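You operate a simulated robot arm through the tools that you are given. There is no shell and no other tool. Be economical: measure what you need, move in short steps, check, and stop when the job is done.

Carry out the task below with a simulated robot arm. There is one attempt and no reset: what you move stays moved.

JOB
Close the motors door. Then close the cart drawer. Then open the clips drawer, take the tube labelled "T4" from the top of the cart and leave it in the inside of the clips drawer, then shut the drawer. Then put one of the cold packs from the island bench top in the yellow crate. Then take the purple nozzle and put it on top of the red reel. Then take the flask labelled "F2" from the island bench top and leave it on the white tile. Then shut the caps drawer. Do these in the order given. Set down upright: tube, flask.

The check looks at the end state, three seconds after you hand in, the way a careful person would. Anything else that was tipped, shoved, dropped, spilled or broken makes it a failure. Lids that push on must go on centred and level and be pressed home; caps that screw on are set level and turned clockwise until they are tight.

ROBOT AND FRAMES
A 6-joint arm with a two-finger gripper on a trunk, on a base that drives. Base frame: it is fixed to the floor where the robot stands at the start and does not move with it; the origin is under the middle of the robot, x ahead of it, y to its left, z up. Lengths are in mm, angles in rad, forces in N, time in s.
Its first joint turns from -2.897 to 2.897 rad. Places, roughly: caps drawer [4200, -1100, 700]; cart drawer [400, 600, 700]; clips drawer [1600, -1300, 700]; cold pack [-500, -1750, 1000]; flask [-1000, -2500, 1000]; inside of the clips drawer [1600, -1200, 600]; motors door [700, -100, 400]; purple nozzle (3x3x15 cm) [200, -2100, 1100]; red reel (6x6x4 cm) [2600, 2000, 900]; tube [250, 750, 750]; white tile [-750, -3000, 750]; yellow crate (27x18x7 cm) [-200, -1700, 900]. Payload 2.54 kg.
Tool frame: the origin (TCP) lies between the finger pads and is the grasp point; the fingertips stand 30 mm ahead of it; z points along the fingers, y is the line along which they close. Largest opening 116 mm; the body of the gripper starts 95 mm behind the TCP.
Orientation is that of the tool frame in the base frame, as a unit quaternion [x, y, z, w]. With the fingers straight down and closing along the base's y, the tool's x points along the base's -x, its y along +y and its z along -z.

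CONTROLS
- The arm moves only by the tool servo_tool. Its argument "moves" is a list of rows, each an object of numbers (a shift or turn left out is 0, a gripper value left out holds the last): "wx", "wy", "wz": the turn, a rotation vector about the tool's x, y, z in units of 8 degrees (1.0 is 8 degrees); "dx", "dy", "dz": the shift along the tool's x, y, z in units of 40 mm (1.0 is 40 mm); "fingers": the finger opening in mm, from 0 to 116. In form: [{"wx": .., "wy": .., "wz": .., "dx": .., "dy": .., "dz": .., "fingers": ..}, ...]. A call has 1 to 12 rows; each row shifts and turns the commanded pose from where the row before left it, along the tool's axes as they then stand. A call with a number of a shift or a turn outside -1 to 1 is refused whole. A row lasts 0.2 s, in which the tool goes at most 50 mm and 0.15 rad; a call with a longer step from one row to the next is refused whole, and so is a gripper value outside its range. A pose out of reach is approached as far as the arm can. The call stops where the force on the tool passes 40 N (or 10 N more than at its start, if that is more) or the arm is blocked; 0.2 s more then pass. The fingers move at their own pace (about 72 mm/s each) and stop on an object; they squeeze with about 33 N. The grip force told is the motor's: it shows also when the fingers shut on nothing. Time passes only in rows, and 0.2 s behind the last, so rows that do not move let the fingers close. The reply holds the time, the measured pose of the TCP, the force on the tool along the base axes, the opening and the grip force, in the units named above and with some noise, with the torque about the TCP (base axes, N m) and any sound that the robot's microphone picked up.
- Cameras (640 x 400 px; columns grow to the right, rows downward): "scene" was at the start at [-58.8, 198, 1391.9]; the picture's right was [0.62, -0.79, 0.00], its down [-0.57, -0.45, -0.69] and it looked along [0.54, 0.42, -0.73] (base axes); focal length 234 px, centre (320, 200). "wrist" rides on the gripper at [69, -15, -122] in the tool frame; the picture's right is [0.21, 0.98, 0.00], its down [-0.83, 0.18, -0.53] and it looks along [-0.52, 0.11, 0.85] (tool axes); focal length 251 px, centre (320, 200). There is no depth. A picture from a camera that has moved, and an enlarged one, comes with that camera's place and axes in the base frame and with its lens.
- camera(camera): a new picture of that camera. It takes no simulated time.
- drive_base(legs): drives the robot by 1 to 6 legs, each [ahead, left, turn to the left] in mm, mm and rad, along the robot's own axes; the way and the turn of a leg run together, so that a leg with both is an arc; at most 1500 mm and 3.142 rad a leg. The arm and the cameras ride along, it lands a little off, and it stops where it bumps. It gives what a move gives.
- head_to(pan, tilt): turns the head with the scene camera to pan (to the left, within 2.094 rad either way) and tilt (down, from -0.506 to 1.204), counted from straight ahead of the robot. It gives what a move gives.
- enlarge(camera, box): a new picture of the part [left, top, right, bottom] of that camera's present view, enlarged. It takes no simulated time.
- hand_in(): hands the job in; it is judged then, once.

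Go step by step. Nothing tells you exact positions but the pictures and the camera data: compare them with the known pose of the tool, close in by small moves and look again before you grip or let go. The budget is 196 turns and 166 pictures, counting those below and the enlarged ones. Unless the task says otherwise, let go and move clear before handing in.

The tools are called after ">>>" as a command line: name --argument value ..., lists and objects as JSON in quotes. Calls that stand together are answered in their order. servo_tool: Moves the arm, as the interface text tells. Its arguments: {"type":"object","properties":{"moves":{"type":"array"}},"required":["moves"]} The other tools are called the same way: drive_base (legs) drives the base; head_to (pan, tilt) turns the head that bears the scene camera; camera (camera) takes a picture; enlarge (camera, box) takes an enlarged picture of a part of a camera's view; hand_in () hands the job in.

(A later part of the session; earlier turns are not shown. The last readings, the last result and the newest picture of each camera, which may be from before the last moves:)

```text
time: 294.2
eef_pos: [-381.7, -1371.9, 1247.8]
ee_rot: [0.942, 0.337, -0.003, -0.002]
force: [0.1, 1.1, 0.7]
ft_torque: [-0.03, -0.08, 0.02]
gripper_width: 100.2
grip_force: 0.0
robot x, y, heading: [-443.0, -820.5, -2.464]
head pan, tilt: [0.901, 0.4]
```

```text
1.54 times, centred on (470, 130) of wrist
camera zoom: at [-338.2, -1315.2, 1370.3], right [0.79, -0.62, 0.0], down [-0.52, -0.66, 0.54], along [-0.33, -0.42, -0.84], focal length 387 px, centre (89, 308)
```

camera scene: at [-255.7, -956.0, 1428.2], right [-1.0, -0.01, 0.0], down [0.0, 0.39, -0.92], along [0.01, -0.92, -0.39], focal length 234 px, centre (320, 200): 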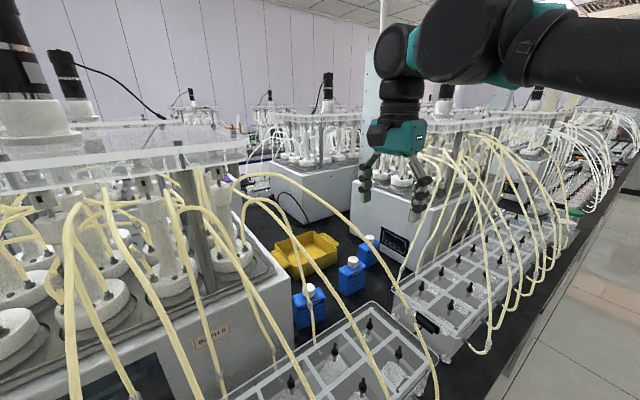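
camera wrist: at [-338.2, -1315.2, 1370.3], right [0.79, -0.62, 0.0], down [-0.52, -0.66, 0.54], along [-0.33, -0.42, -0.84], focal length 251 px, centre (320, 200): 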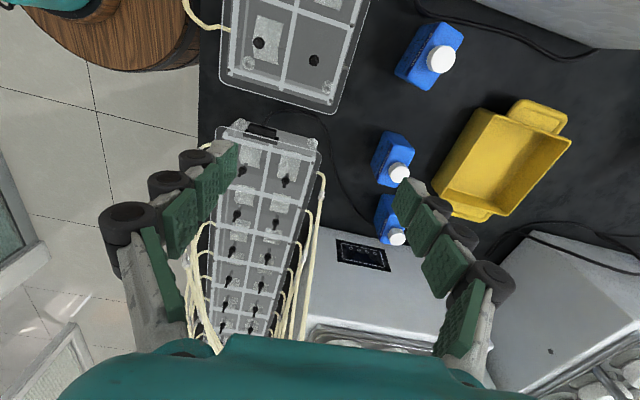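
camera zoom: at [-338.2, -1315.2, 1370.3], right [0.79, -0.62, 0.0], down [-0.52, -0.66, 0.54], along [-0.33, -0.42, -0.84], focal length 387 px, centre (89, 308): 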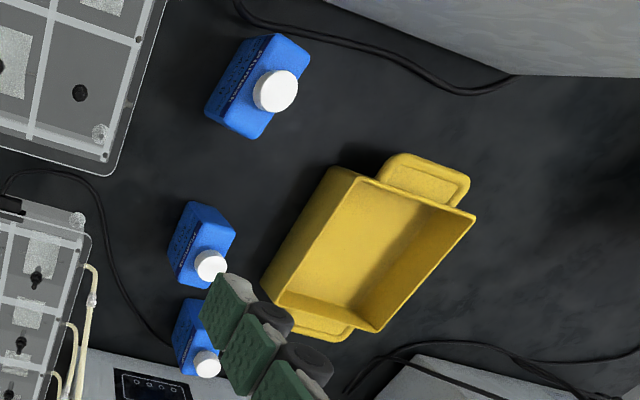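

The middle pack's centre is about (-349,-1524), top ≈1010, flat side facing roughly along my finger-closing axis; crate centre ≈(-194,-1677). Align, move over the pack and partly descend.

>>> servo_tool --moves '[{"wz": 0.65, "fingers": 90}, {"wz": 0.65}, {"dx": -0.28, "dy": 0.93}, {"dx": -0.28, "dy": 0.93}, {"dx": -0.28, "dy": 0.93}, {"dx": -0.28, "dy": 0.93}, {"dz": 0.8}, {"dz": 0.8}, {"dz": 0.8}, {"dz": 0.8}]'

>>> camera --camera "wrist"

>>> enlarge --camera "scene" --box '[220, 120, 460, 320]'

```text
time: 296.4
eef_pos: [-352.7, -1523.8, 1118.9]
ee_rot: [0.968, 0.25, -0.002, -0.002]
force: [0.9, 0.1, -0.3]
ft_torque: [-0.03, -0.03, 0.03]
gripper_width: 89.7
grip_force: 0.1
robot x, y, heading: [-442.3, -821.2, -2.466]
head pan, tilt: [0.901, 0.4]
```

```text
63 pictures are left
camera wrist: at [-299.3, -1475.9, 1241.3], right [0.66, -0.75, 0.0], down [-0.63, -0.56, 0.54], along [-0.4, -0.35, -0.84], focal length 251 px, centre (320, 200)
```

wrist: 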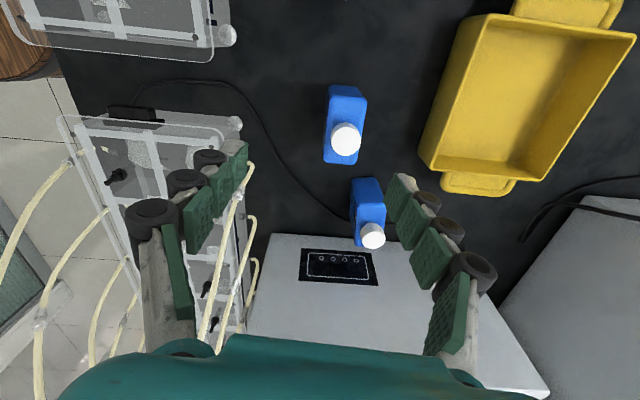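

```text
2.00 times, centred on (340, 220) of scene
camera zoom: at [-255.3, -956.4, 1428.1], right [-1.0, -0.01, 0.0], down [0.0, 0.39, -0.92], along [0.01, -0.92, -0.39], focal length 468 px, centre (280, 160)
```

zoom: 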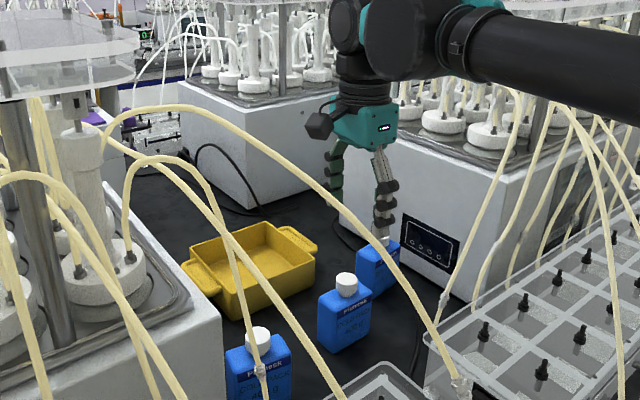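

Re-triangulating gives the pack's cap at about (-352,-1561, 957), so the bench is lower than assumed. Correct by ~37 mm, descend some, and look again.

>>> servo_tool --moves '[{"dx": -0.22, "dy": 0.4}, {"dx": -0.22, "dy": 0.4}, {"dz": 0.9}, {"dz": 0.9}]'

>>> camera --camera "wrist"

>>> enlarge --camera "scene" --box '[280, 140, 440, 300]'

```text
time: 297.4
eef_pos: [-352.3, -1559.9, 1049.1]
ee_rot: [0.968, 0.25, -0.002, -0.001]
force: [0.1, 0.9, -0.2]
ft_torque: [0.03, 0.01, -0.02]
gripper_width: 90.2
grip_force: 0.0
robot x, y, heading: [-441.4, -819.0, -2.46]
head pan, tilt: [0.901, 0.4]
```

```text
61 pictures are left
camera wrist: at [-298.1, -1512.1, 1170.7], right [0.66, -0.75, 0.0], down [-0.63, -0.56, 0.54], along [-0.4, -0.35, -0.84], focal length 251 px, centre (320, 200)
```

wrist: 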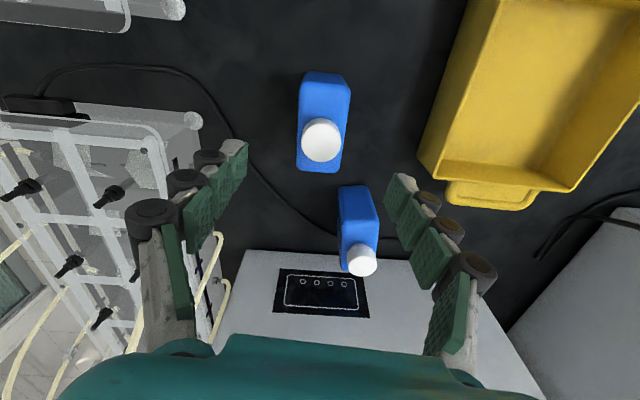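

```text
2.50 times, centred on (360, 220) of scene
camera zoom: at [-255.3, -956.4, 1428.1], right [-1.0, -0.01, 0.0], down [0.0, 0.39, -0.92], along [0.01, -0.92, -0.39], focal length 585 px, centre (220, 150)
```

zoom: 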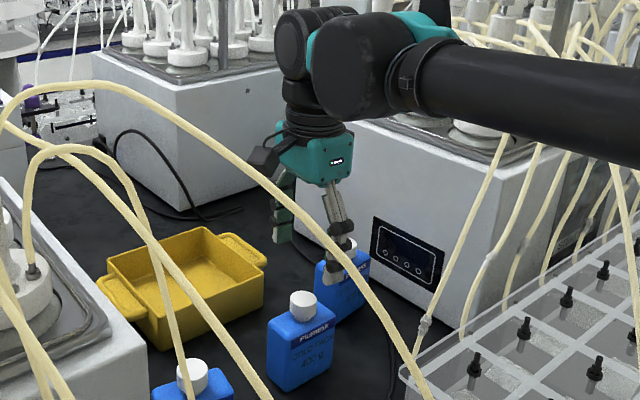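

The pack is now right under the gripper. Descend to body height.

>>> servo_tool --moves '[{"dz": 0.9}, {"dz": 0.9}, {"dz": 0.9}, {"dz": 0.9}]'

>>> camera --camera "wrist"

>>> enlarge --camera "scene" --box '[280, 180, 440, 320]'

```text
time: 298.4
eef_pos: [-351.7, -1559.2, 904.2]
ee_rot: [0.968, 0.25, -0.002, -0.001]
force: [-0.3, 0.0, 0.1]
ft_torque: [0.0, -0.02, 0.01]
gripper_width: 90.5
grip_force: 0.1
robot x, y, heading: [-444.7, -821.0, -2.466]
head pan, tilt: [0.901, 0.4]
```

```text
59 pictures are left
camera wrist: at [-297.4, -1512.5, 1025.4], right [0.66, -0.75, 0.0], down [-0.63, -0.56, 0.54], along [-0.4, -0.35, -0.84], focal length 251 px, centre (320, 200)
```

wrist: 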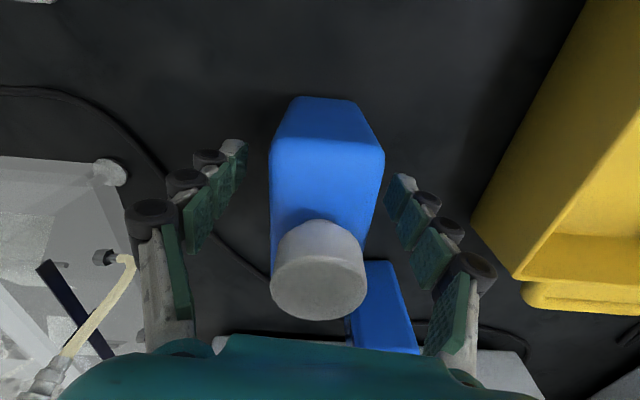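

```text
2.86 times, centred on (360, 250) of scene
camera zoom: at [-255.3, -956.4, 1428.1], right [-1.0, -0.01, 0.0], down [0.0, 0.39, -0.92], along [0.01, -0.92, -0.39], focal length 668 px, centre (206, 57)
```

zoom: 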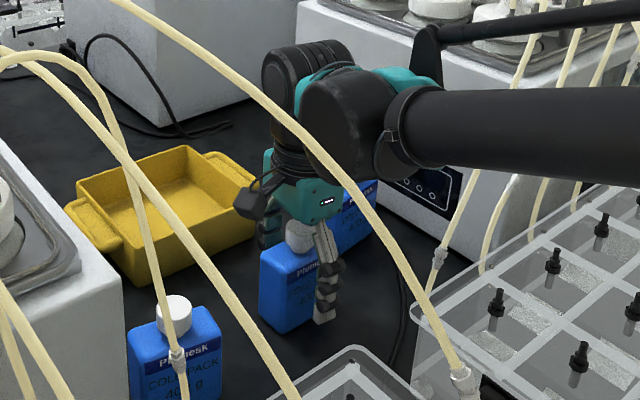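

Straddling the pack nicely. Close and lift.

>>> servo_tool --moves '[{"dz": 0.25}, {"fingers": 20}, {"fingers": 20}, {"fingers": 20}, {"fingers": 20}]'

>>> servo_tool --moves '[{"dz": -0.5}, {"dz": -1}, {"dz": -1}, {"dz": -1}]'

>>> camera --camera "wrist"

```text
time: 299.6
eef_pos: [-352.3, -1559.1, 893.3]
ee_rot: [0.968, 0.25, -0.002, -0.002]
force: [-0.5, 0.2, -0.4]
ft_torque: [0.06, 0.05, 0.06]
gripper_width: 45.1
grip_force: 32.7
robot x, y, heading: [-440.0, -824.0, -2.459]
head pan, tilt: [0.901, 0.4]
```

```text
time: 300.6
eef_pos: [-353.4, -1558.6, 1033.5]
ee_rot: [0.968, 0.25, -0.002, -0.001]
force: [-0.7, 0.1, -4.0]
ft_torque: [-0.01, -0.01, 0.0]
gripper_width: 45.4
grip_force: 33.1
robot x, y, heading: [-439.1, -817.9, -2.468]
head pan, tilt: [0.901, 0.4]
```

```text
57 pictures are left
camera wrist: at [-298.3, -1511.4, 1155.5], right [0.66, -0.75, 0.0], down [-0.63, -0.56, 0.54], along [-0.4, -0.35, -0.84], focal length 251 px, centre (320, 200)
```

wrist: 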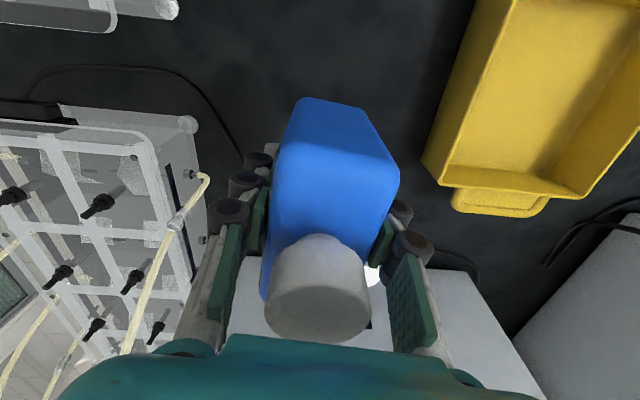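

Pack held (45 mm). Move it over the near half of the crate (about (-182,-1719)).

>>> servo_tool --moves '[{"dz": -0.6}, {"dx": 0.3, "dy": 0.93}, {"dx": 0.3, "dy": 0.93}, {"dx": 0.3, "dy": 0.93}, {"dx": 0.3, "dy": 0.93}, {"dx": 0.3, "dy": 0.93}, {"dx": 0.3, "dy": 0.93}]'

>>> camera --camera "wrist"

>>> enlarge --camera "scene" --box '[240, 150, 440, 310]'

```text
time: 302.2
eef_pos: [-207.9, -1675.4, 1036.2]
ee_rot: [0.968, 0.251, -0.002, -0.001]
force: [-0.7, 0.2, -3.7]
ft_torque: [0.04, 0.02, -0.03]
gripper_width: 45.3
grip_force: 33.2
out of reach, approached as far as the arm can: row 6, 7
robot x, y, heading: [-441.3, -820.1, -2.463]
head pan, tilt: [0.901, 0.4]
```

```text
56 pictures are left
camera wrist: at [-153.8, -1628.2, 1158.9], right [0.66, -0.75, 0.0], down [-0.63, -0.56, 0.54], along [-0.4, -0.35, -0.84], focal length 251 px, centre (320, 200)
```

wrist: 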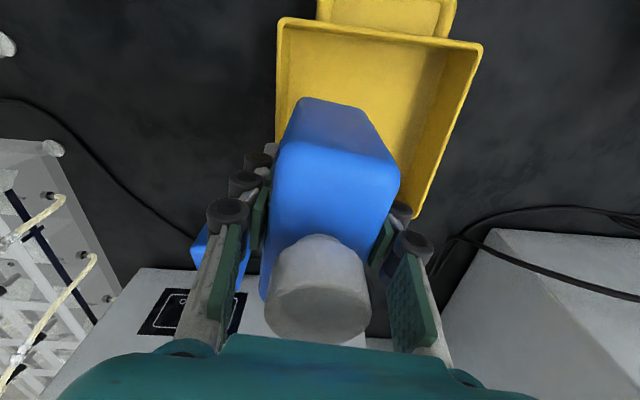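

```text
2.50 times, centred on (340, 230) of scene
camera zoom: at [-255.3, -956.7, 1428.1], right [-1.0, -0.01, 0.0], down [0.0, 0.39, -0.92], along [0.01, -0.92, -0.39], focal length 585 px, centre (270, 125)
```

zoom: 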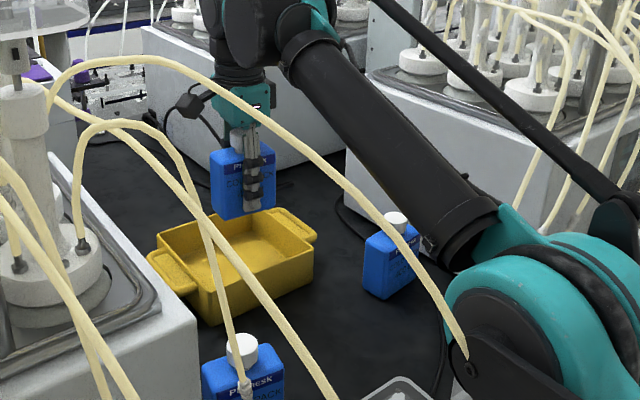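

Reach is limited at this height; a lower pose reaches farther. Lower a bit (still above the rim), then extend 25 mm more.

>>> servo_tool --moves '[{"dz": 0.6}, {"dz": 0.6}, {"dy": 0.3, "dx": 0.05}, {"dy": 0.3, "dx": 0.05}]'

>>> camera --camera "wrist"

>>> enlarge --camera "scene" --box '[240, 150, 440, 310]'

```text
time: 303.2
eef_pos: [-199.9, -1685.4, 988.7]
ee_rot: [0.968, 0.251, -0.002, -0.001]
force: [-0.2, -0.4, -3.5]
ft_torque: [0.03, -0.02, -0.02]
gripper_width: 45.2
grip_force: 33.5
out of reach, approached as far as the arm can: row 4
robot x, y, heading: [-442.8, -822.3, -2.455]
head pan, tilt: [0.901, 0.4]
```

```text
54 pictures are left
camera wrist: at [-146.1, -1638.5, 1110.9], right [0.66, -0.75, 0.0], down [-0.63, -0.56, 0.54], along [-0.4, -0.35, -0.84], focal length 251 px, centre (320, 200)
```

wrist: 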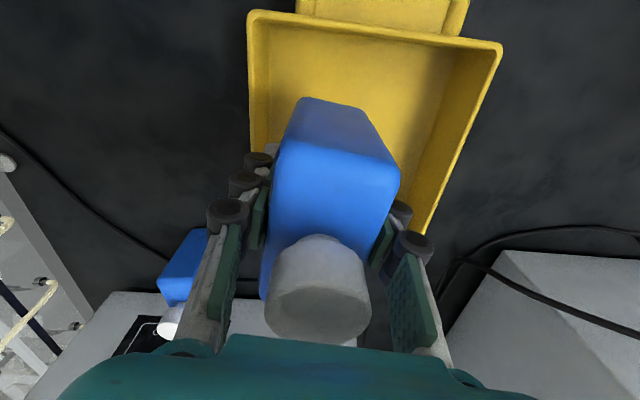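

```text
2.50 times, centred on (340, 230) of scene
camera zoom: at [-255.2, -956.7, 1428.1], right [-1.0, -0.01, 0.0], down [0.0, 0.39, -0.92], along [0.01, -0.92, -0.39], focal length 585 px, centre (270, 125)
```

zoom: 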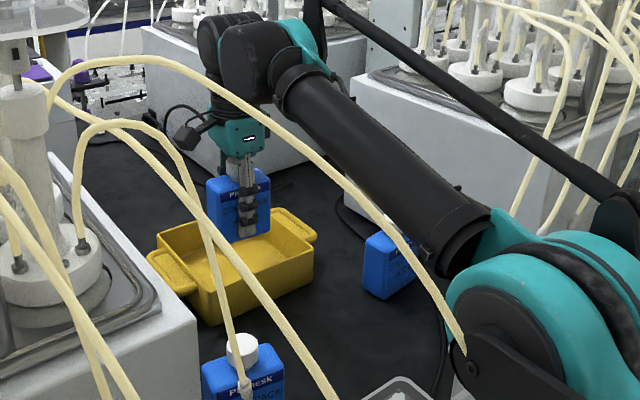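

The pack is inside the crate's outline (about 31 mm toward the near wall, with clearance). Lower it gently to the floor.

>>> servo_tool --moves '[{"dz": 0.6, "dy": 0.1}, {"dz": 0.6, "dy": 0.1}, {"dz": 0.4, "dy": 0.1}, {"dz": 0.15}, {"dz": 0.1}]'

>>> camera --camera "wrist"

>>> enlarge --camera "scene" --box '[240, 170, 400, 300]'

```text
time: 304.4
eef_pos: [-194.4, -1696.3, 914.5]
ee_rot: [0.968, 0.25, -0.003, -0.001]
force: [0.0, 0.1, -3.8]
ft_torque: [-0.03, 0.01, -0.03]
gripper_width: 45.2
grip_force: 33.2
robot x, y, heading: [-447.6, -819.6, -2.462]
head pan, tilt: [0.901, 0.4]
```

```text
52 pictures are left
camera wrist: at [-140.7, -1649.8, 1036.7], right [0.66, -0.75, 0.0], down [-0.63, -0.56, 0.54], along [-0.4, -0.35, -0.84], focal length 251 px, centre (320, 200)
```

wrist: 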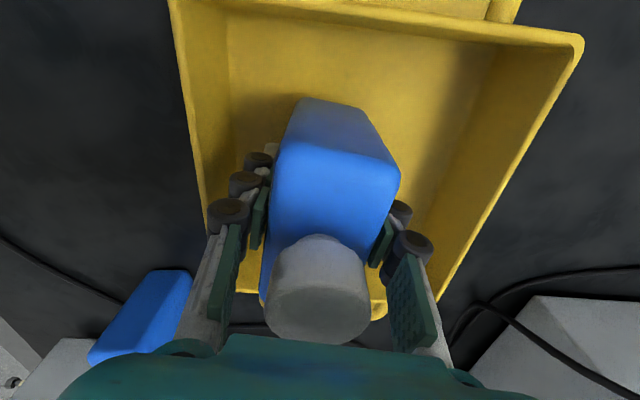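

```text
3.08 times, centred on (320, 235) of scene
camera zoom: at [-255.2, -956.7, 1428.1], right [-1.0, -0.01, 0.0], down [0.0, 0.39, -0.92], along [0.01, -0.92, -0.39], focal length 720 px, centre (320, 92)
```

zoom: 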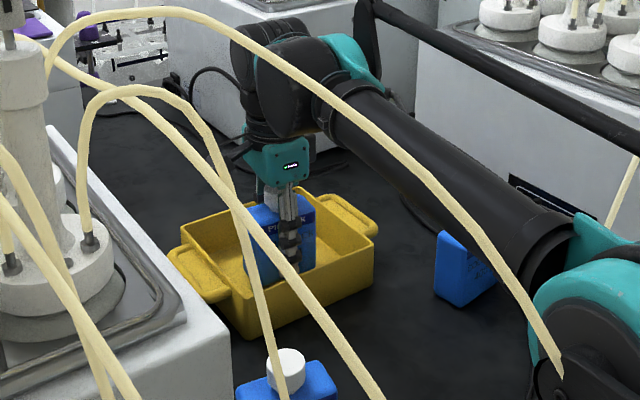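

Continue lowering in small steps to contact.

>>> servo_tool --moves '[{"dz": 0.08}, {"dz": 0.08}, {"dz": 0.08}, {"dz": 0.08}, {"dz": 0.08}, {"dz": 0.08}]'

```text
time: 305.9
eef_pos: [-194.1, -1697.2, 896.8]
ee_rot: [0.968, 0.251, -0.002, 0.0]
force: [3.6, -8.8, 27.3]
ft_torque: [-0.29, -0.11, -0.03]
gripper_width: 45.5
grip_force: 33.1
robot x, y, heading: [-443.7, -821.3, -2.464]
head pan, tilt: [0.901, 0.4]
```

Contact with the crate floor. Release narrowly and lift straight up.

>>> servo_tool --moves '[{"dz": -0.05}, {"fingers": 60}, {"dz": 0}, {"dz": -0.4}, {"dz": -0.8}, {"dz": -1}, {"dz": -1}, {"dz": -0.8}]'

>>> camera --camera "wrist"

>>> enlarge --camera "scene" --box '[220, 150, 460, 320]'

```text
time: 307.6
eef_pos: [-206.6, -1678.5, 1037.0]
ee_rot: [0.968, 0.251, -0.002, -0.001]
force: [0.4, -1.0, -0.8]
ft_torque: [0.09, 0.02, 0.02]
gripper_width: 60.0
grip_force: 0.0
out of reach, approached as far as the arm can: row 6, 7, 8
robot x, y, heading: [-448.0, -822.8, -2.463]
head pan, tilt: [0.901, 0.4]
```

```text
50 pictures are left
camera wrist: at [-153.0, -1630.6, 1158.9], right [0.66, -0.75, 0.0], down [-0.63, -0.56, 0.54], along [-0.4, -0.35, -0.84], focal length 251 px, centre (320, 200)
```

wrist: 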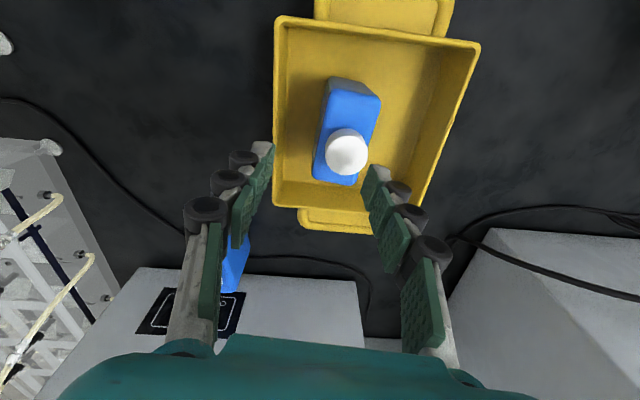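

```text
2.35 times, centred on (340, 235) of scene
camera zoom: at [-255.2, -956.8, 1428.0], right [-1.0, -0.01, 0.0], down [0.0, 0.39, -0.92], along [0.01, -0.92, -0.39], focal length 550 px, centre (273, 118)
```

zoom: 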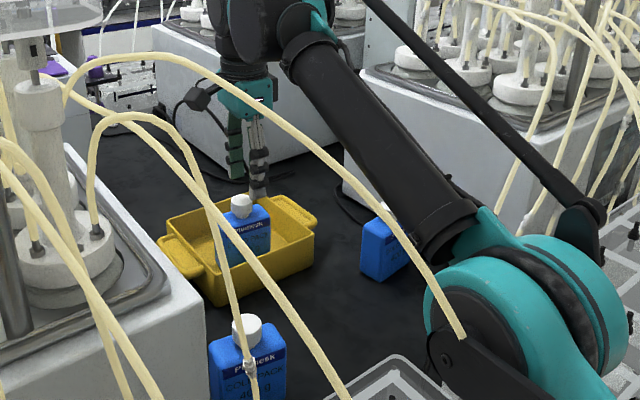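

The cold pack is standing in the crate. Retract the arm over the gap the way it came, then tuck.

>>> servo_tool --moves '[{"dy": -0.8, "dz": -0.5, "dx": -0.1}, {"dy": -0.8, "dz": -0.5, "dx": -0.1}, {"dy": -0.8, "dz": -0.6, "dx": -0.15}, {"dy": -0.8, "dz": -0.6, "dx": -0.15}, {"dy": -0.8, "dz": -0.6, "dx": -0.15}, {"dy": -0.8, "dz": -0.6, "dx": -0.15}, {"dy": -0.8, "dz": -0.6, "dx": -0.15}, {"dy": -0.8, "dz": -0.6, "dx": -0.15}, {"dy": -1, "dx": -0.15}, {"dy": -1, "dx": -0.15}, {"dy": -1, "dx": -0.15}]'

>>> servo_tool --moves '[{"dy": -1, "dx": -0.25}, {"dy": -1, "dx": -0.25}, {"dy": -1, "dx": -0.25}, {"dy": -1, "dx": -0.25}, {"dy": -1, "dx": -0.25}, {"dy": -1, "dx": -0.25}, {"dy": -1, "dx": -0.25}, {"dy": -1, "dx": -0.25}, {"dy": -1, "dx": -0.25}, {"dy": -1, "dx": -0.25}]'

>>> head_to --pan 0.2 --tilt 0.3

>>> camera --camera "scene"

```text
time: 310.1
eef_pos: [-442.8, -1377.1, 1223.3]
ee_rot: [0.968, 0.25, -0.002, -0.001]
force: [-0.2, -0.4, -0.9]
ft_torque: [0.05, 0.02, 0.02]
gripper_width: 59.8
grip_force: 0.1
robot x, y, heading: [-442.5, -821.2, -2.46]
head pan, tilt: [0.901, 0.4]
```

```text
time: 312.2
eef_pos: [-724.7, -1078.0, 1226.4]
ee_rot: [0.968, 0.251, -0.001, -0.001]
force: [-0.7, -0.5, 0.9]
ft_torque: [-0.01, -0.01, 0.03]
gripper_width: 59.8
grip_force: 0.0
robot x, y, heading: [-442.5, -818.1, -2.466]
head pan, tilt: [0.901, 0.4]
```

```text
time: 313.3
eef_pos: [-722.1, -1078.5, 1226.9]
ee_rot: [0.968, 0.251, -0.002, -0.002]
force: [0.3, 0.8, -0.3]
ft_torque: [-0.03, 0.0, -0.01]
gripper_width: 60.2
grip_force: 0.0
robot x, y, heading: [-439.8, -819.1, -2.465]
head pan, tilt: [0.201, 0.3]
```

```text
48 pictures are left
camera scene: at [-315.7, -935.7, 1437.4], right [-0.77, 0.64, 0.0], down [0.19, 0.23, -0.96], along [-0.61, -0.74, -0.3], focal length 234 px, centre (320, 200)
```

scene: 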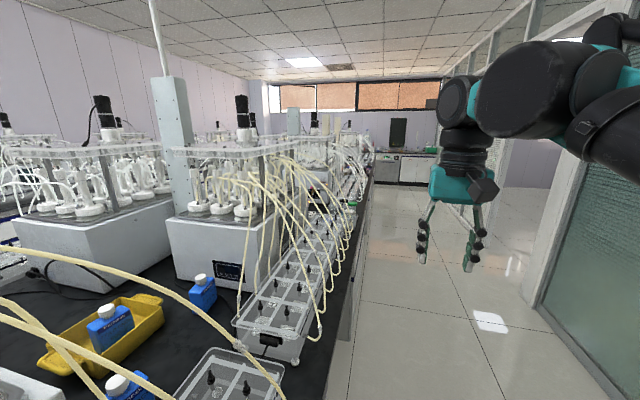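

The island extends far to the right, so I'll go back around the left end to reach the purple nozzle from the far side.

>>> drive_base --legs '[[0, 0, -0.033], [-1400, 0, 0], [-1400, 0, 0], [-780, 0, 0], [0, 1150, 0], [0, 1150, 0]]'

>>> drive_base --legs '[[0, 0, 0.0], [1200, 0, 0]]'

```text
time: 342.1
eef_pos: [3469.1, -828.9, 1225.8]
ee_rot: [0.977, 0.211, -0.002, -0.001]
force: [-0.1, -0.4, 0.1]
ft_torque: [0.0, 0.01, -0.01]
gripper_width: 60.0
grip_force: 0.1
robot x, y, heading: [3769.5, -597.8, -2.543]
head pan, tilt: [0.201, 0.3]
```

```text
time: 348.5
eef_pos: [2479.3, -1508.5, 1225.3]
ee_rot: [0.977, 0.213, -0.003, -0.001]
force: [1.0, -0.4, -0.6]
ft_torque: [0.0, 0.06, -0.01]
gripper_width: 60.1
grip_force: 0.1
robot x, y, heading: [2780.4, -1273.8, -2.537]
head pan, tilt: [0.201, 0.3]
```

On the far aisle; correct heading and continue to the nozzle area.

>>> drive_base --legs '[[0, 0, 0.039], [1200, 0, 0], [1100, 0, 0]]'

>>> head_to --pan -0.75 --tilt 0.4

>>> camera --camera "scene"

```text
time: 360.2
eef_pos: [647.9, -2886.4, 1225.6]
ee_rot: [0.973, 0.231, -0.001, -0.001]
force: [-0.3, -0.2, -0.1]
ft_torque: [0.01, 0.0, 0.01]
gripper_width: 60.2
grip_force: 0.0
robot x, y, heading: [940.2, -2638.1, -2.509]
head pan, tilt: [0.201, 0.3]
```

```text
time: 361.4
eef_pos: [649.3, -2887.0, 1227.1]
ee_rot: [0.973, 0.232, -0.002, -0.001]
force: [1.2, -0.3, 1.2]
ft_torque: [-0.05, 0.01, 0.0]
gripper_width: 59.7
grip_force: 0.0
robot x, y, heading: [939.7, -2643.6, -2.505]
head pan, tilt: [-0.75, 0.4]
```

```text
47 pictures are left
camera scene: at [1032.6, -2682.8, 1428.1], right [0.11, 0.99, 0.0], down [0.39, -0.04, -0.92], along [-0.92, 0.1, -0.39], focal length 234 px, centre (320, 200)
```

scene: 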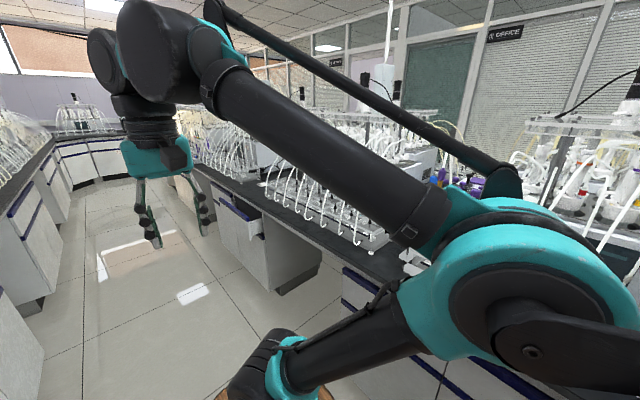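

Zoom toward the purple object behind the arm.

>>> enlarge --camera "scene" --box '[380, 120, 560, 260]'

```text
2.86 times, centred on (470, 190) of scene
camera zoom: at [1032.6, -2682.8, 1428.1], right [0.11, 0.99, 0.0], down [0.39, -0.04, -0.92], along [-0.92, 0.1, -0.39], focal length 668 px, centre (-109, 229)
```

zoom: 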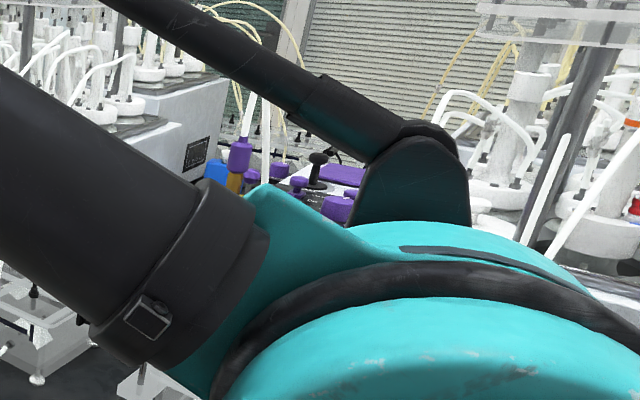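

The arm hides it. I'll shift the base closer to the island and swing the arm over the bench for a wrist view.

>>> drive_base --legs '[[0, -150, 0]]'

>>> servo_tool --moves '[{"dy": -1, "dx": -0.17}, {"dy": -1, "dx": -0.17}, {"dy": -1, "dx": -0.17}, {"dy": -1, "dx": -0.17}, {"dy": -1, "dx": -0.17}, {"dy": -1, "dx": -0.17}, {"dy": -1, "dx": -0.1}, {"dy": -1}, {"dy": -1}, {"dy": -1}, {"dy": -1}]'

>>> camera --camera "wrist"

>>> camera --camera "scene"

```text
time: 362.8
eef_pos: [557.7, -2764.7, 1226.1]
ee_rot: [0.973, 0.231, -0.001, -0.001]
force: [-0.6, 0.1, -0.7]
ft_torque: [0.02, 0.01, 0.0]
gripper_width: 60.1
grip_force: 0.0
robot x, y, heading: [850.7, -2519.3, -2.498]
head pan, tilt: [-0.75, 0.4]
```

```text
time: 365.2
eef_pos: [321.9, -2391.1, 1227.9]
ee_rot: [0.973, 0.231, -0.002, -0.001]
force: [1.1, -0.2, -0.4]
ft_torque: [0.04, 0.05, 0.0]
gripper_width: 60.2
grip_force: 0.1
robot x, y, heading: [850.4, -2521.9, -2.498]
head pan, tilt: [-0.75, 0.4]
```

```text
45 pictures are left
camera wrist: at [377.5, -2346.5, 1348.4], right [0.63, -0.78, 0.0], down [-0.65, -0.53, 0.54], along [-0.42, -0.34, -0.84], focal length 251 px, centre (320, 200)
```

wrist: 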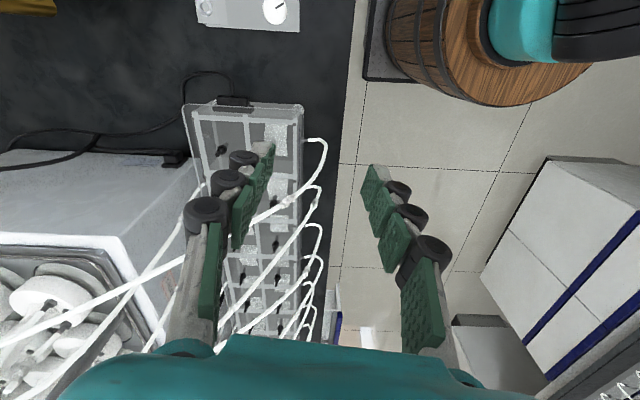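

```text
44 pictures are left
camera scene: at [942.1, -2560.5, 1428.1], right [0.11, 0.99, 0.0], down [0.39, -0.04, -0.92], along [-0.92, 0.1, -0.39], focal length 234 px, centre (320, 200)
```

scene: 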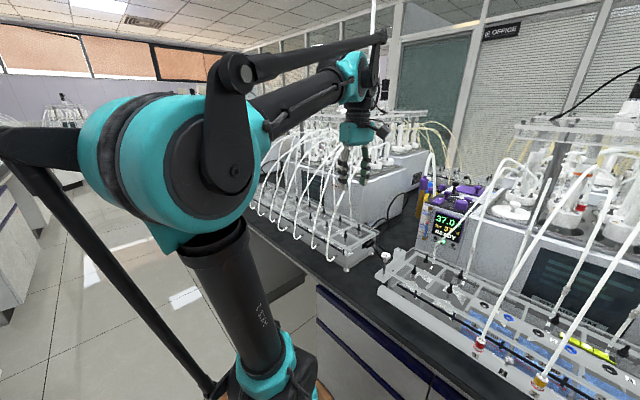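

Now the scene camera sees past the arm. Zoom on the purple items.

>>> enlarge --camera "scene" --box '[390, 150, 530, 270]'

```text
3.33 times, centred on (460, 210) of scene
camera zoom: at [942.1, -2560.5, 1428.1], right [0.11, 0.99, 0.0], down [0.39, -0.04, -0.92], along [-0.92, 0.1, -0.39], focal length 780 px, centre (-147, 167)
```

zoom: 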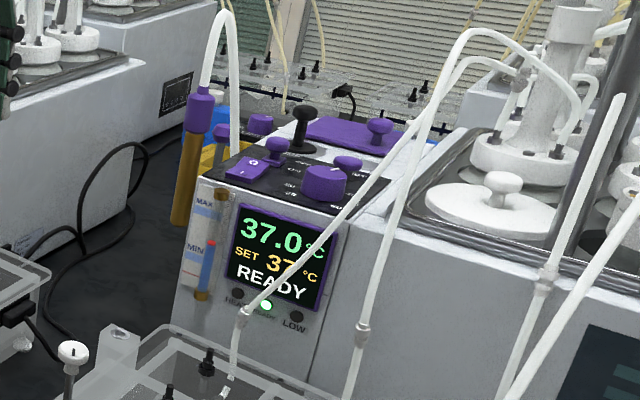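

The purple nozzle (brown shaft, white hose at its top) stands vertically at about (203,-2114), z≈1030–1180, on the left side of the "37.0 °C" device. I'll turn the tool so the fingers close horizontally and tilt it forward to see and approach from the front.

>>> servo_tool --moves '[{"wz": 1}, {"wz": 1}, {"wz": 1}, {"wz": 1}, {"wz": 1}, {"wz": 1}, {"wz": 1}, {"wz": 1}, {"wz": 1}, {"wz": 1}]'

>>> servo_tool --moves '[{"wy": -1}, {"wy": -1}, {"wy": -1}, {"wy": -1}, {"wy": -1}, {"wy": -1}, {"wy": -1}]'

>>> camera --camera "wrist"

```text
time: 367.4
eef_pos: [319.8, -2391.8, 1226.3]
ee_rot: [0.893, -0.45, -0.002, 0.001]
force: [-0.3, -0.3, -0.1]
ft_torque: [0.02, -0.01, -0.02]
gripper_width: 60.1
grip_force: 0.0
robot x, y, heading: [847.9, -2521.3, -2.499]
head pan, tilt: [-0.75, 0.4]
```

```text
time: 369.0
eef_pos: [319.7, -2391.7, 1227.6]
ee_rot: [0.787, -0.397, -0.422, -0.211]
force: [0.2, -0.2, 0.3]
ft_torque: [-0.02, -0.04, 0.0]
gripper_width: 60.2
grip_force: 0.0
robot x, y, heading: [847.9, -2520.6, -2.503]
head pan, tilt: [-0.75, 0.4]
```

```text
42 pictures are left
camera wrist: at [416.2, -2494.5, 1237.8], right [-0.71, -0.68, -0.18], down [-0.15, -0.1, 0.98], along [-0.69, 0.73, -0.03], focal length 251 px, centre (320, 200)
```

wrist: 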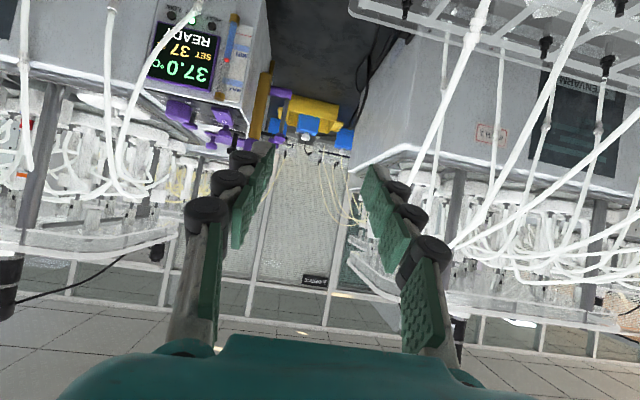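

Zoom on the nozzle in the (inverted) wrist view.

>>> enlarge --camera "wrist" --box '[190, 40, 370, 180]'

```text
2.86 times, centred on (280, 110) of wrist
camera zoom: at [416.2, -2494.5, 1237.8], right [-0.71, -0.68, -0.18], down [-0.15, -0.1, 0.98], along [-0.69, 0.73, -0.03], focal length 718 px, centre (434, 457)
```

zoom: 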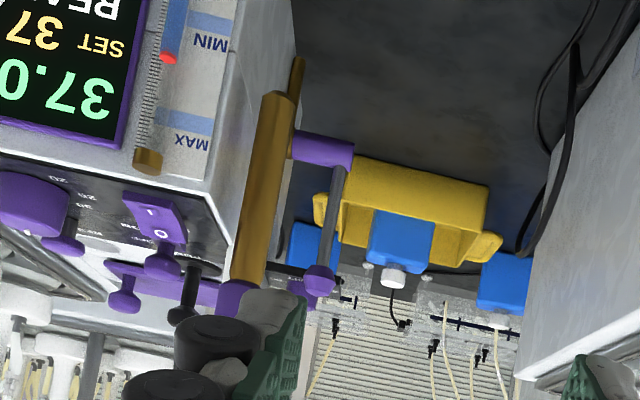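

The nozzle's brown shaft is at about (237,-2135,1105), very close to the device's left side. I'll move in for a closer look at the gap before gripping.

>>> servo_tool --moves '[{"dx": -0.05, "dy": -0.24, "dz": 0.96}, {"dx": -0.05, "dy": -0.24, "dz": 0.96}, {"dx": -0.05, "dy": -0.24, "dz": 0.96}, {"dx": -0.05, "dy": -0.24, "dz": 0.96}]'

>>> camera --camera "wrist"

```text
time: 370.0
eef_pos: [272.0, -2266.4, 1150.3]
ee_rot: [0.787, -0.397, -0.422, -0.211]
force: [0.3, -0.4, -0.1]
ft_torque: [0.05, 0.02, 0.0]
gripper_width: 60.1
grip_force: 0.1
robot x, y, heading: [849.5, -2518.9, -2.505]
head pan, tilt: [-0.75, 0.4]
```

```text
40 pictures are left
camera wrist: at [369.2, -2368.1, 1160.0], right [-0.71, -0.68, -0.18], down [-0.15, -0.09, 0.98], along [-0.69, 0.73, -0.04], focal length 251 px, centre (320, 200)
```

wrist: 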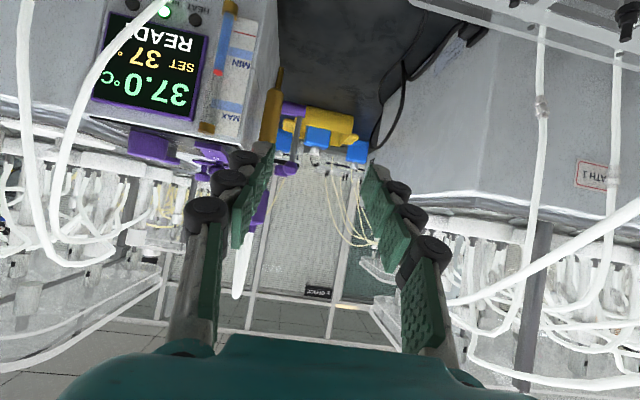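

>>> enlarge --camera "wrist" --box '[190, 40, 330, 310]'

```text
1.48 times, centred on (260, 175) of wrist
camera zoom: at [369.2, -2368.1, 1160.0], right [-0.71, -0.68, -0.18], down [-0.15, -0.09, 0.98], along [-0.69, 0.73, -0.04], focal length 372 px, centre (409, 237)
```

zoom: 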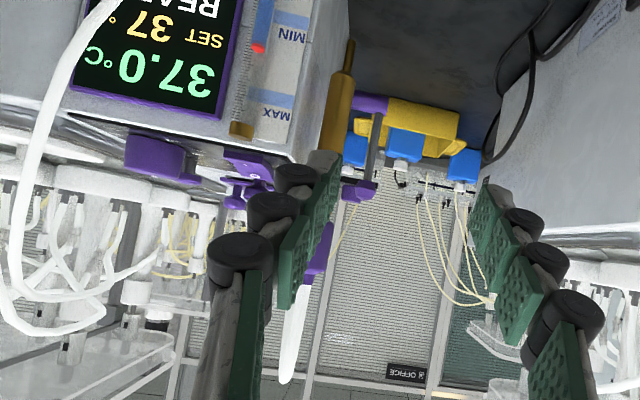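

Check the gap from the scene camera at higher zoom.

>>> enlarge --camera "scene" --box '[415, 150, 475, 225]'

```text
5.33 times, centred on (445, 188) of scene
camera zoom: at [942.0, -2560.4, 1428.1], right [0.11, 0.99, 0.0], down [0.39, -0.04, -0.92], along [-0.92, 0.1, -0.39], focal length 1248 px, centre (-347, 267)
```

zoom: 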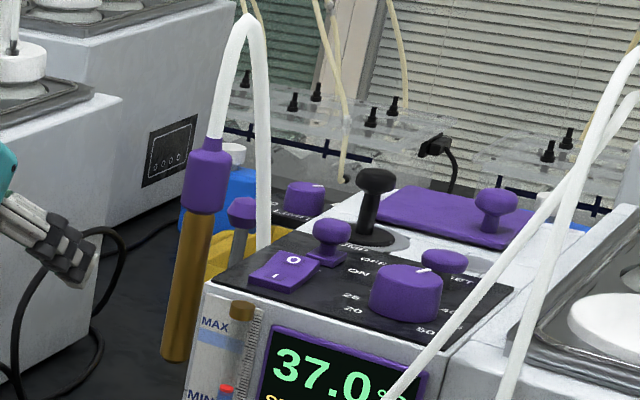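

The gap beside the shaft is about 12 mm, so I'll use a narrow opening (28 mm) and line up with the shaft axis at (237,-2135). Move to ~60 mm short and verify.

>>> servo_tool --moves '[{"dx": -0.225, "dy": -0.6, "dz": 0.1, "fingers": 28}, {"dx": -0.225, "dy": -0.6, "dz": 0.1}, {"dz": 0.75}, {"dz": 0.75}]'

>>> enlarge --camera "wrist" --box '[220, 40, 420, 240]'

```text
time: 371.0
eef_pos: [272.3, -2181.2, 1126.0]
ee_rot: [0.788, -0.396, -0.422, -0.21]
force: [0.2, 0.0, -0.6]
ft_torque: [0.02, 0.04, 0.03]
gripper_width: 27.8
grip_force: 0.1
robot x, y, heading: [847.9, -2522.9, -2.503]
head pan, tilt: [-0.75, 0.4]
```

```text
2.00 times, centred on (320, 140) of wrist
camera zoom: at [368.0, -2283.1, 1136.3], right [-0.71, -0.68, -0.18], down [-0.15, -0.09, 0.98], along [-0.69, 0.73, -0.04], focal length 503 px, centre (320, 320)
```

zoom: 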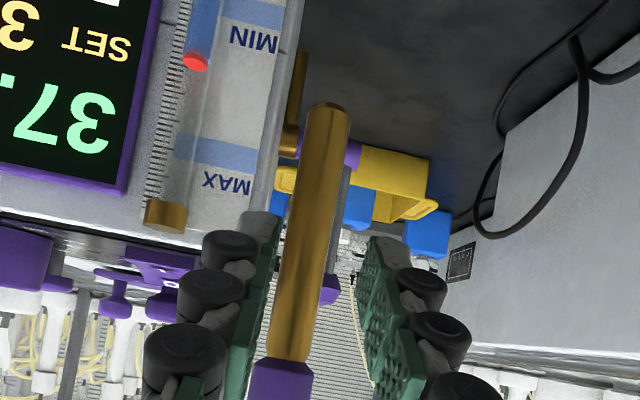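

The shaft is about 4 mm to the device side of the tool axis. Nudge 2 mm, narrow to 26 mm, and advance 58 mm.

>>> servo_tool --moves '[{"dy": -0.05, "fingers": 26}, {"dz": 0.4}, {"dz": 0.4}, {"dz": 0.35}, {"dz": 0.3}]'

>>> enlarge --camera "wrist" --box '[220, 40, 420, 240]'

```text
time: 372.0
eef_pos: [249.7, -2157.1, 1103.1]
ee_rot: [0.787, -0.395, -0.425, -0.208]
force: [18.1, -48.4, 43.5]
ft_torque: [-0.26, -0.24, -1.01]
gripper_width: 14.9
grip_force: 14.1
robot x, y, heading: [853.5, -2521.2, -2.501]
head pan, tilt: [-0.75, 0.4]
stopped in row 5: the force on the tool passed its limit at 64 N (the readings are from after the stop); the commanded pose is now the measured one
```

```text
2.00 times, centred on (320, 140) of wrist
camera zoom: at [346.3, -2258.8, 1113.8], right [-0.71, -0.68, -0.17], down [-0.15, -0.1, 0.98], along [-0.69, 0.72, -0.03], focal length 503 px, centre (320, 320)
```

zoom: 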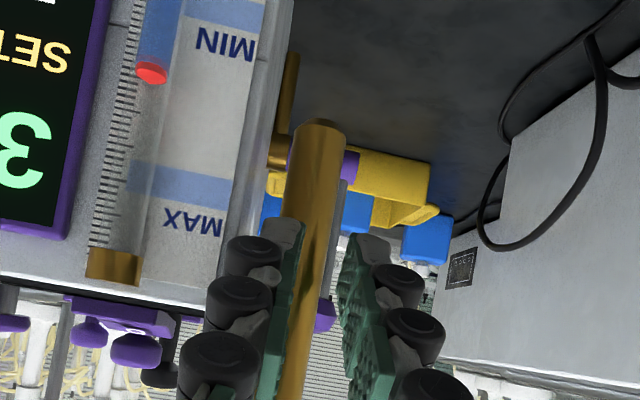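

The finger knuckles touched the device's front, so I can't get deeper at this height. The device's front edge top is only about z 1106, so I'll back off and grip higher, just at the collar, above the device.

>>> servo_tool --moves '[{"dz": -0.5, "fingers": 26}, {"dz": -0.7, "fingers": 44}, {"dx": -0.6, "dz": -0.4}, {"dx": -0.6, "dz": -0.4}]'

>>> camera --camera "wrist"

>>> enlarge --camera "scene" --box '[400, 140, 490, 235]'

```text
time: 373.0
eef_pos: [274.5, -2183.4, 1186.3]
ee_rot: [0.788, -0.397, -0.421, -0.209]
force: [0.5, -0.2, 0.4]
ft_torque: [-0.05, 0.01, -0.01]
gripper_width: 44.1
grip_force: 0.1
robot x, y, heading: [848.9, -2521.3, -2.506]
head pan, tilt: [-0.75, 0.4]
```

```text
35 pictures are left
camera wrist: at [370.4, -2286.5, 1197.6], right [-0.71, -0.68, -0.17], down [-0.15, -0.09, 0.98], along [-0.69, 0.73, -0.04], focal length 251 px, centre (320, 200)
```

wrist: 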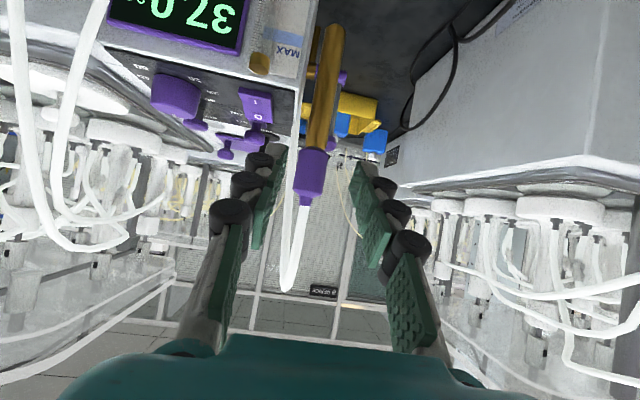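

```text
4.21 times, centred on (445, 188) of scene
camera zoom: at [941.8, -2560.3, 1428.1], right [0.11, 0.99, 0.0], down [0.39, -0.04, -0.92], along [-0.92, 0.1, -0.39], focal length 985 px, centre (-206, 253)
```

zoom: 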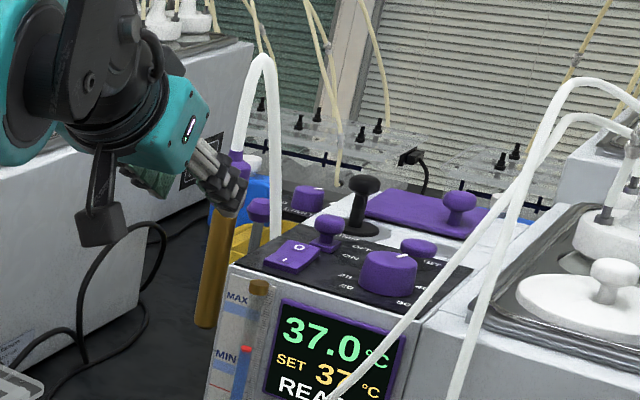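

The nozzle still hangs upright; its collar spans z≈1151–1194. Shift 5 mm toward it, advance 60 mm at this higher level and close.

>>> servo_tool --moves '[{"dy": -0.12, "dz": 0.2}, {"dz": 0.4}, {"dz": 0.4}, {"dz": 0.4}, {"dz": 0.1}, {"fingers": 0}, {"fingers": 0}, {"fingers": 0}]'

>>> camera --camera "wrist"

```text
time: 374.8
eef_pos: [248.0, -2140.9, 1153.3]
ee_rot: [0.788, -0.396, -0.422, -0.209]
force: [0.3, -0.6, 0.2]
ft_torque: [-0.01, 0.03, 0.01]
gripper_width: 24.3
grip_force: 33.1
robot x, y, heading: [850.8, -2521.1, -2.499]
head pan, tilt: [-0.75, 0.4]
```

```text
33 pictures are left
camera wrist: at [344.4, -2243.2, 1163.9], right [-0.71, -0.68, -0.17], down [-0.15, -0.09, 0.98], along [-0.69, 0.73, -0.04], focal length 251 px, centre (320, 200)
```

wrist: 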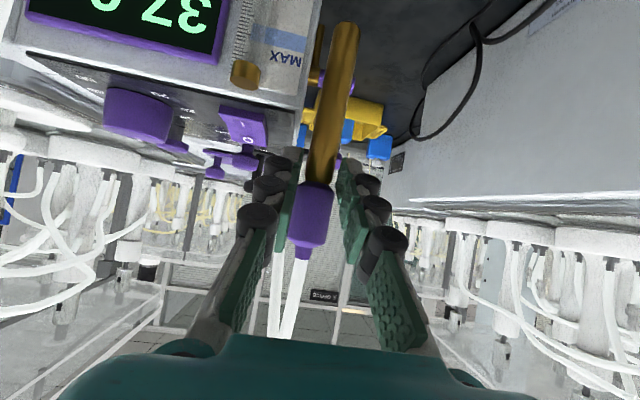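

Gripped at 24 mm. Lift a little and watch the hose and force.

>>> servo_tool --moves '[{"dx": -0.4, "dz": -0.27}, {"dx": -0.6, "dz": -0.4}, {"dx": -0.6, "dz": -0.4}, {"dx": -0.6, "dz": -0.4}, {"dz": -0.5}, {"dz": -0.8}, {"dz": -0.8}]'

>>> enlarge --camera "scene" --box '[340, 60, 500, 240]'

```text
time: 376.4
eef_pos: [287.5, -2196.4, 1302.9]
ee_rot: [0.788, -0.396, -0.422, -0.209]
force: [-0.3, 0.7, -1.2]
ft_torque: [-0.01, 0.02, 0.01]
gripper_width: 24.2
grip_force: 32.7
robot x, y, heading: [854.4, -2518.1, -2.499]
head pan, tilt: [-0.75, 0.4]
```

```text
2.22 times, centred on (420, 150) of scene
camera zoom: at [941.6, -2560.1, 1428.1], right [0.11, 0.99, 0.0], down [0.39, -0.04, -0.92], along [-0.92, 0.1, -0.39], focal length 520 px, centre (98, 311)
```

zoom: 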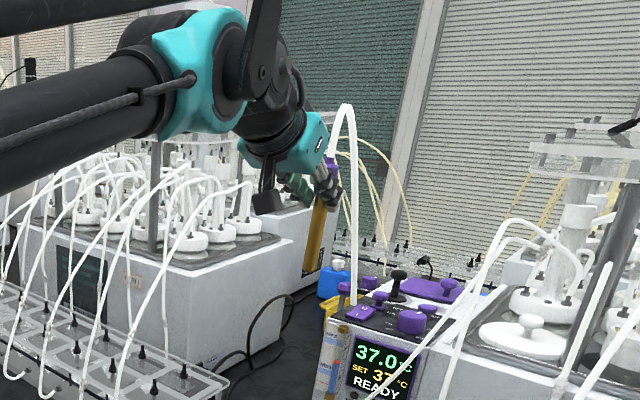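

The hose simply follows, with no pull. I'll retract away from the bench and swing the arm forward while keeping the nozzle vertical.

>>> servo_tool --moves '[{"dx": 0.555, "dz": -0.832}, {"dx": 0.555, "dz": -0.832}, {"dx": 0.555, "dz": -0.832}, {"dx": 0.555, "dz": -0.832}, {"dx": 0.555, "dz": -0.832}]'

>>> servo_tool --moves '[{"wx": -0.416, "wz": -0.277, "dy": 0.8}, {"wx": -0.416, "wz": -0.277, "dy": 0.8}, {"wx": -0.416, "wz": -0.277, "dy": 0.8}, {"wx": -0.416, "wz": -0.277, "dy": 0.8}, {"wx": -0.416, "wz": -0.277, "dy": 0.8}, {"wx": -0.416, "wz": -0.277, "dy": 0.8}, {"wx": -0.416, "wz": -0.277, "dy": 0.8}, {"wx": -0.416, "wz": -0.277, "dy": 0.8}, {"wx": -0.416, "wz": -0.277, "dy": 0.8}, {"wx": -0.416, "wz": -0.277, "dy": 0.8}, {"wx": -0.416, "wz": -0.277, "dy": 0.8}, {"wx": -0.416, "wz": -0.277, "dy": 0.8}]'

>>> camera --camera "scene"

```text
time: 377.6
eef_pos: [410.3, -2357.3, 1305.3]
ee_rot: [0.788, -0.394, -0.424, -0.208]
force: [1.0, 0.7, -1.2]
ft_torque: [-0.04, -0.03, 0.05]
gripper_width: 24.4
grip_force: 32.4
robot x, y, heading: [853.6, -2520.4, -2.503]
head pan, tilt: [-0.75, 0.4]
```

```text
time: 380.2
eef_pos: [218.2, -2677.6, 1306.6]
ee_rot: [0.88, -0.041, -0.473, -0.02]
force: [-0.1, 0.0, -0.5]
ft_torque: [-0.02, -0.04, 0.0]
gripper_width: 24.1
grip_force: 32.8
robot x, y, heading: [847.7, -2518.7, -2.501]
head pan, tilt: [-0.75, 0.4]
```

```text
31 pictures are left
camera scene: at [941.9, -2560.4, 1428.1], right [0.11, 0.99, 0.0], down [0.39, -0.04, -0.92], along [-0.92, 0.1, -0.39], focal length 234 px, centre (320, 200)
```

scene: 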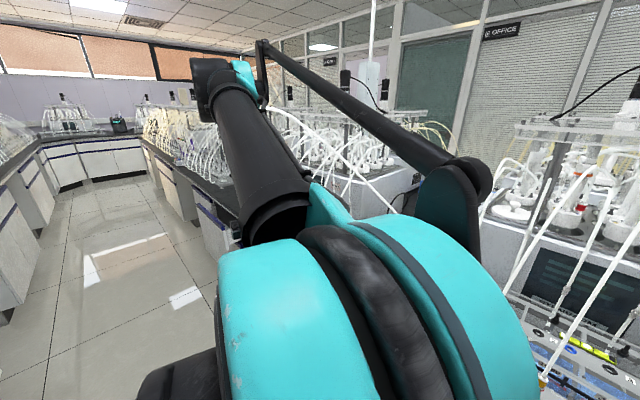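

The hose just stretches along. Now drive around to the red reel on the opposite wall bench.

>>> drive_base --legs '[[0, 160, 0], [-1400, 0, 0], [-1400, 0, 0], [-900, 0, 0]]'

```text
time: 399.3
eef_pos: [3354.6, -627.8, 1305.6]
ee_rot: [0.879, -0.054, -0.473, -0.027]
force: [0.1, -0.1, -1.4]
ft_torque: [0.0, -0.04, -0.01]
gripper_width: 24.6
grip_force: 32.6
robot x, y, heading: [3992.4, -494.4, -2.533]
head pan, tilt: [-0.75, 0.4]
```

>>> drive_base --legs '[[0, 0, 0.035], [0, -1150, 0], [0, -1080, 0], [-280, 0, 0]]'

>>> head_to --pan -1.55 --tilt 0.65

>>> camera --camera "scene"

```text
time: 412.3
eef_pos: [2228.9, 1307.3, 1306.5]
ee_rot: [0.88, -0.031, -0.474, -0.015]
force: [0.4, 0.7, -1.6]
ft_torque: [0.0, -0.03, 0.0]
gripper_width: 24.2
grip_force: 33.0
robot x, y, heading: [2855.4, 1478.7, -2.481]
head pan, tilt: [-0.75, 0.4]
```

```text
time: 413.4
eef_pos: [2228.9, 1307.3, 1305.3]
ee_rot: [0.88, -0.031, -0.473, -0.014]
force: [-1.0, 0.1, -1.6]
ft_torque: [0.01, 0.0, 0.03]
gripper_width: 24.4
grip_force: 33.5
robot x, y, heading: [2859.8, 1477.9, -2.48]
head pan, tilt: [-1.55, 0.649]
```

```text
30 pictures are left
camera scene: at [2988.6, 1499.6, 1405.6], right [0.78, 0.63, 0.0], down [0.38, -0.47, -0.8], along [-0.5, 0.62, -0.6], focal length 234 px, centre (320, 200)
```

scene: 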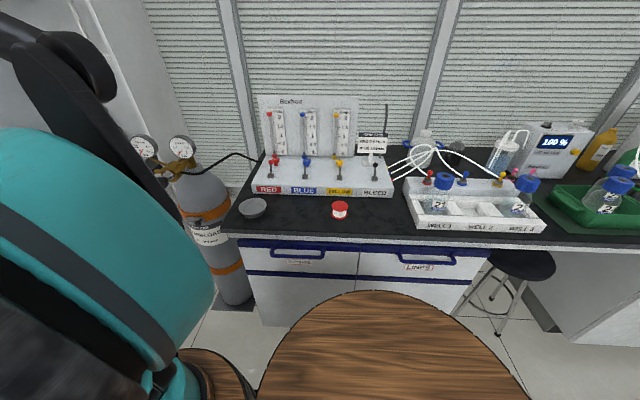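

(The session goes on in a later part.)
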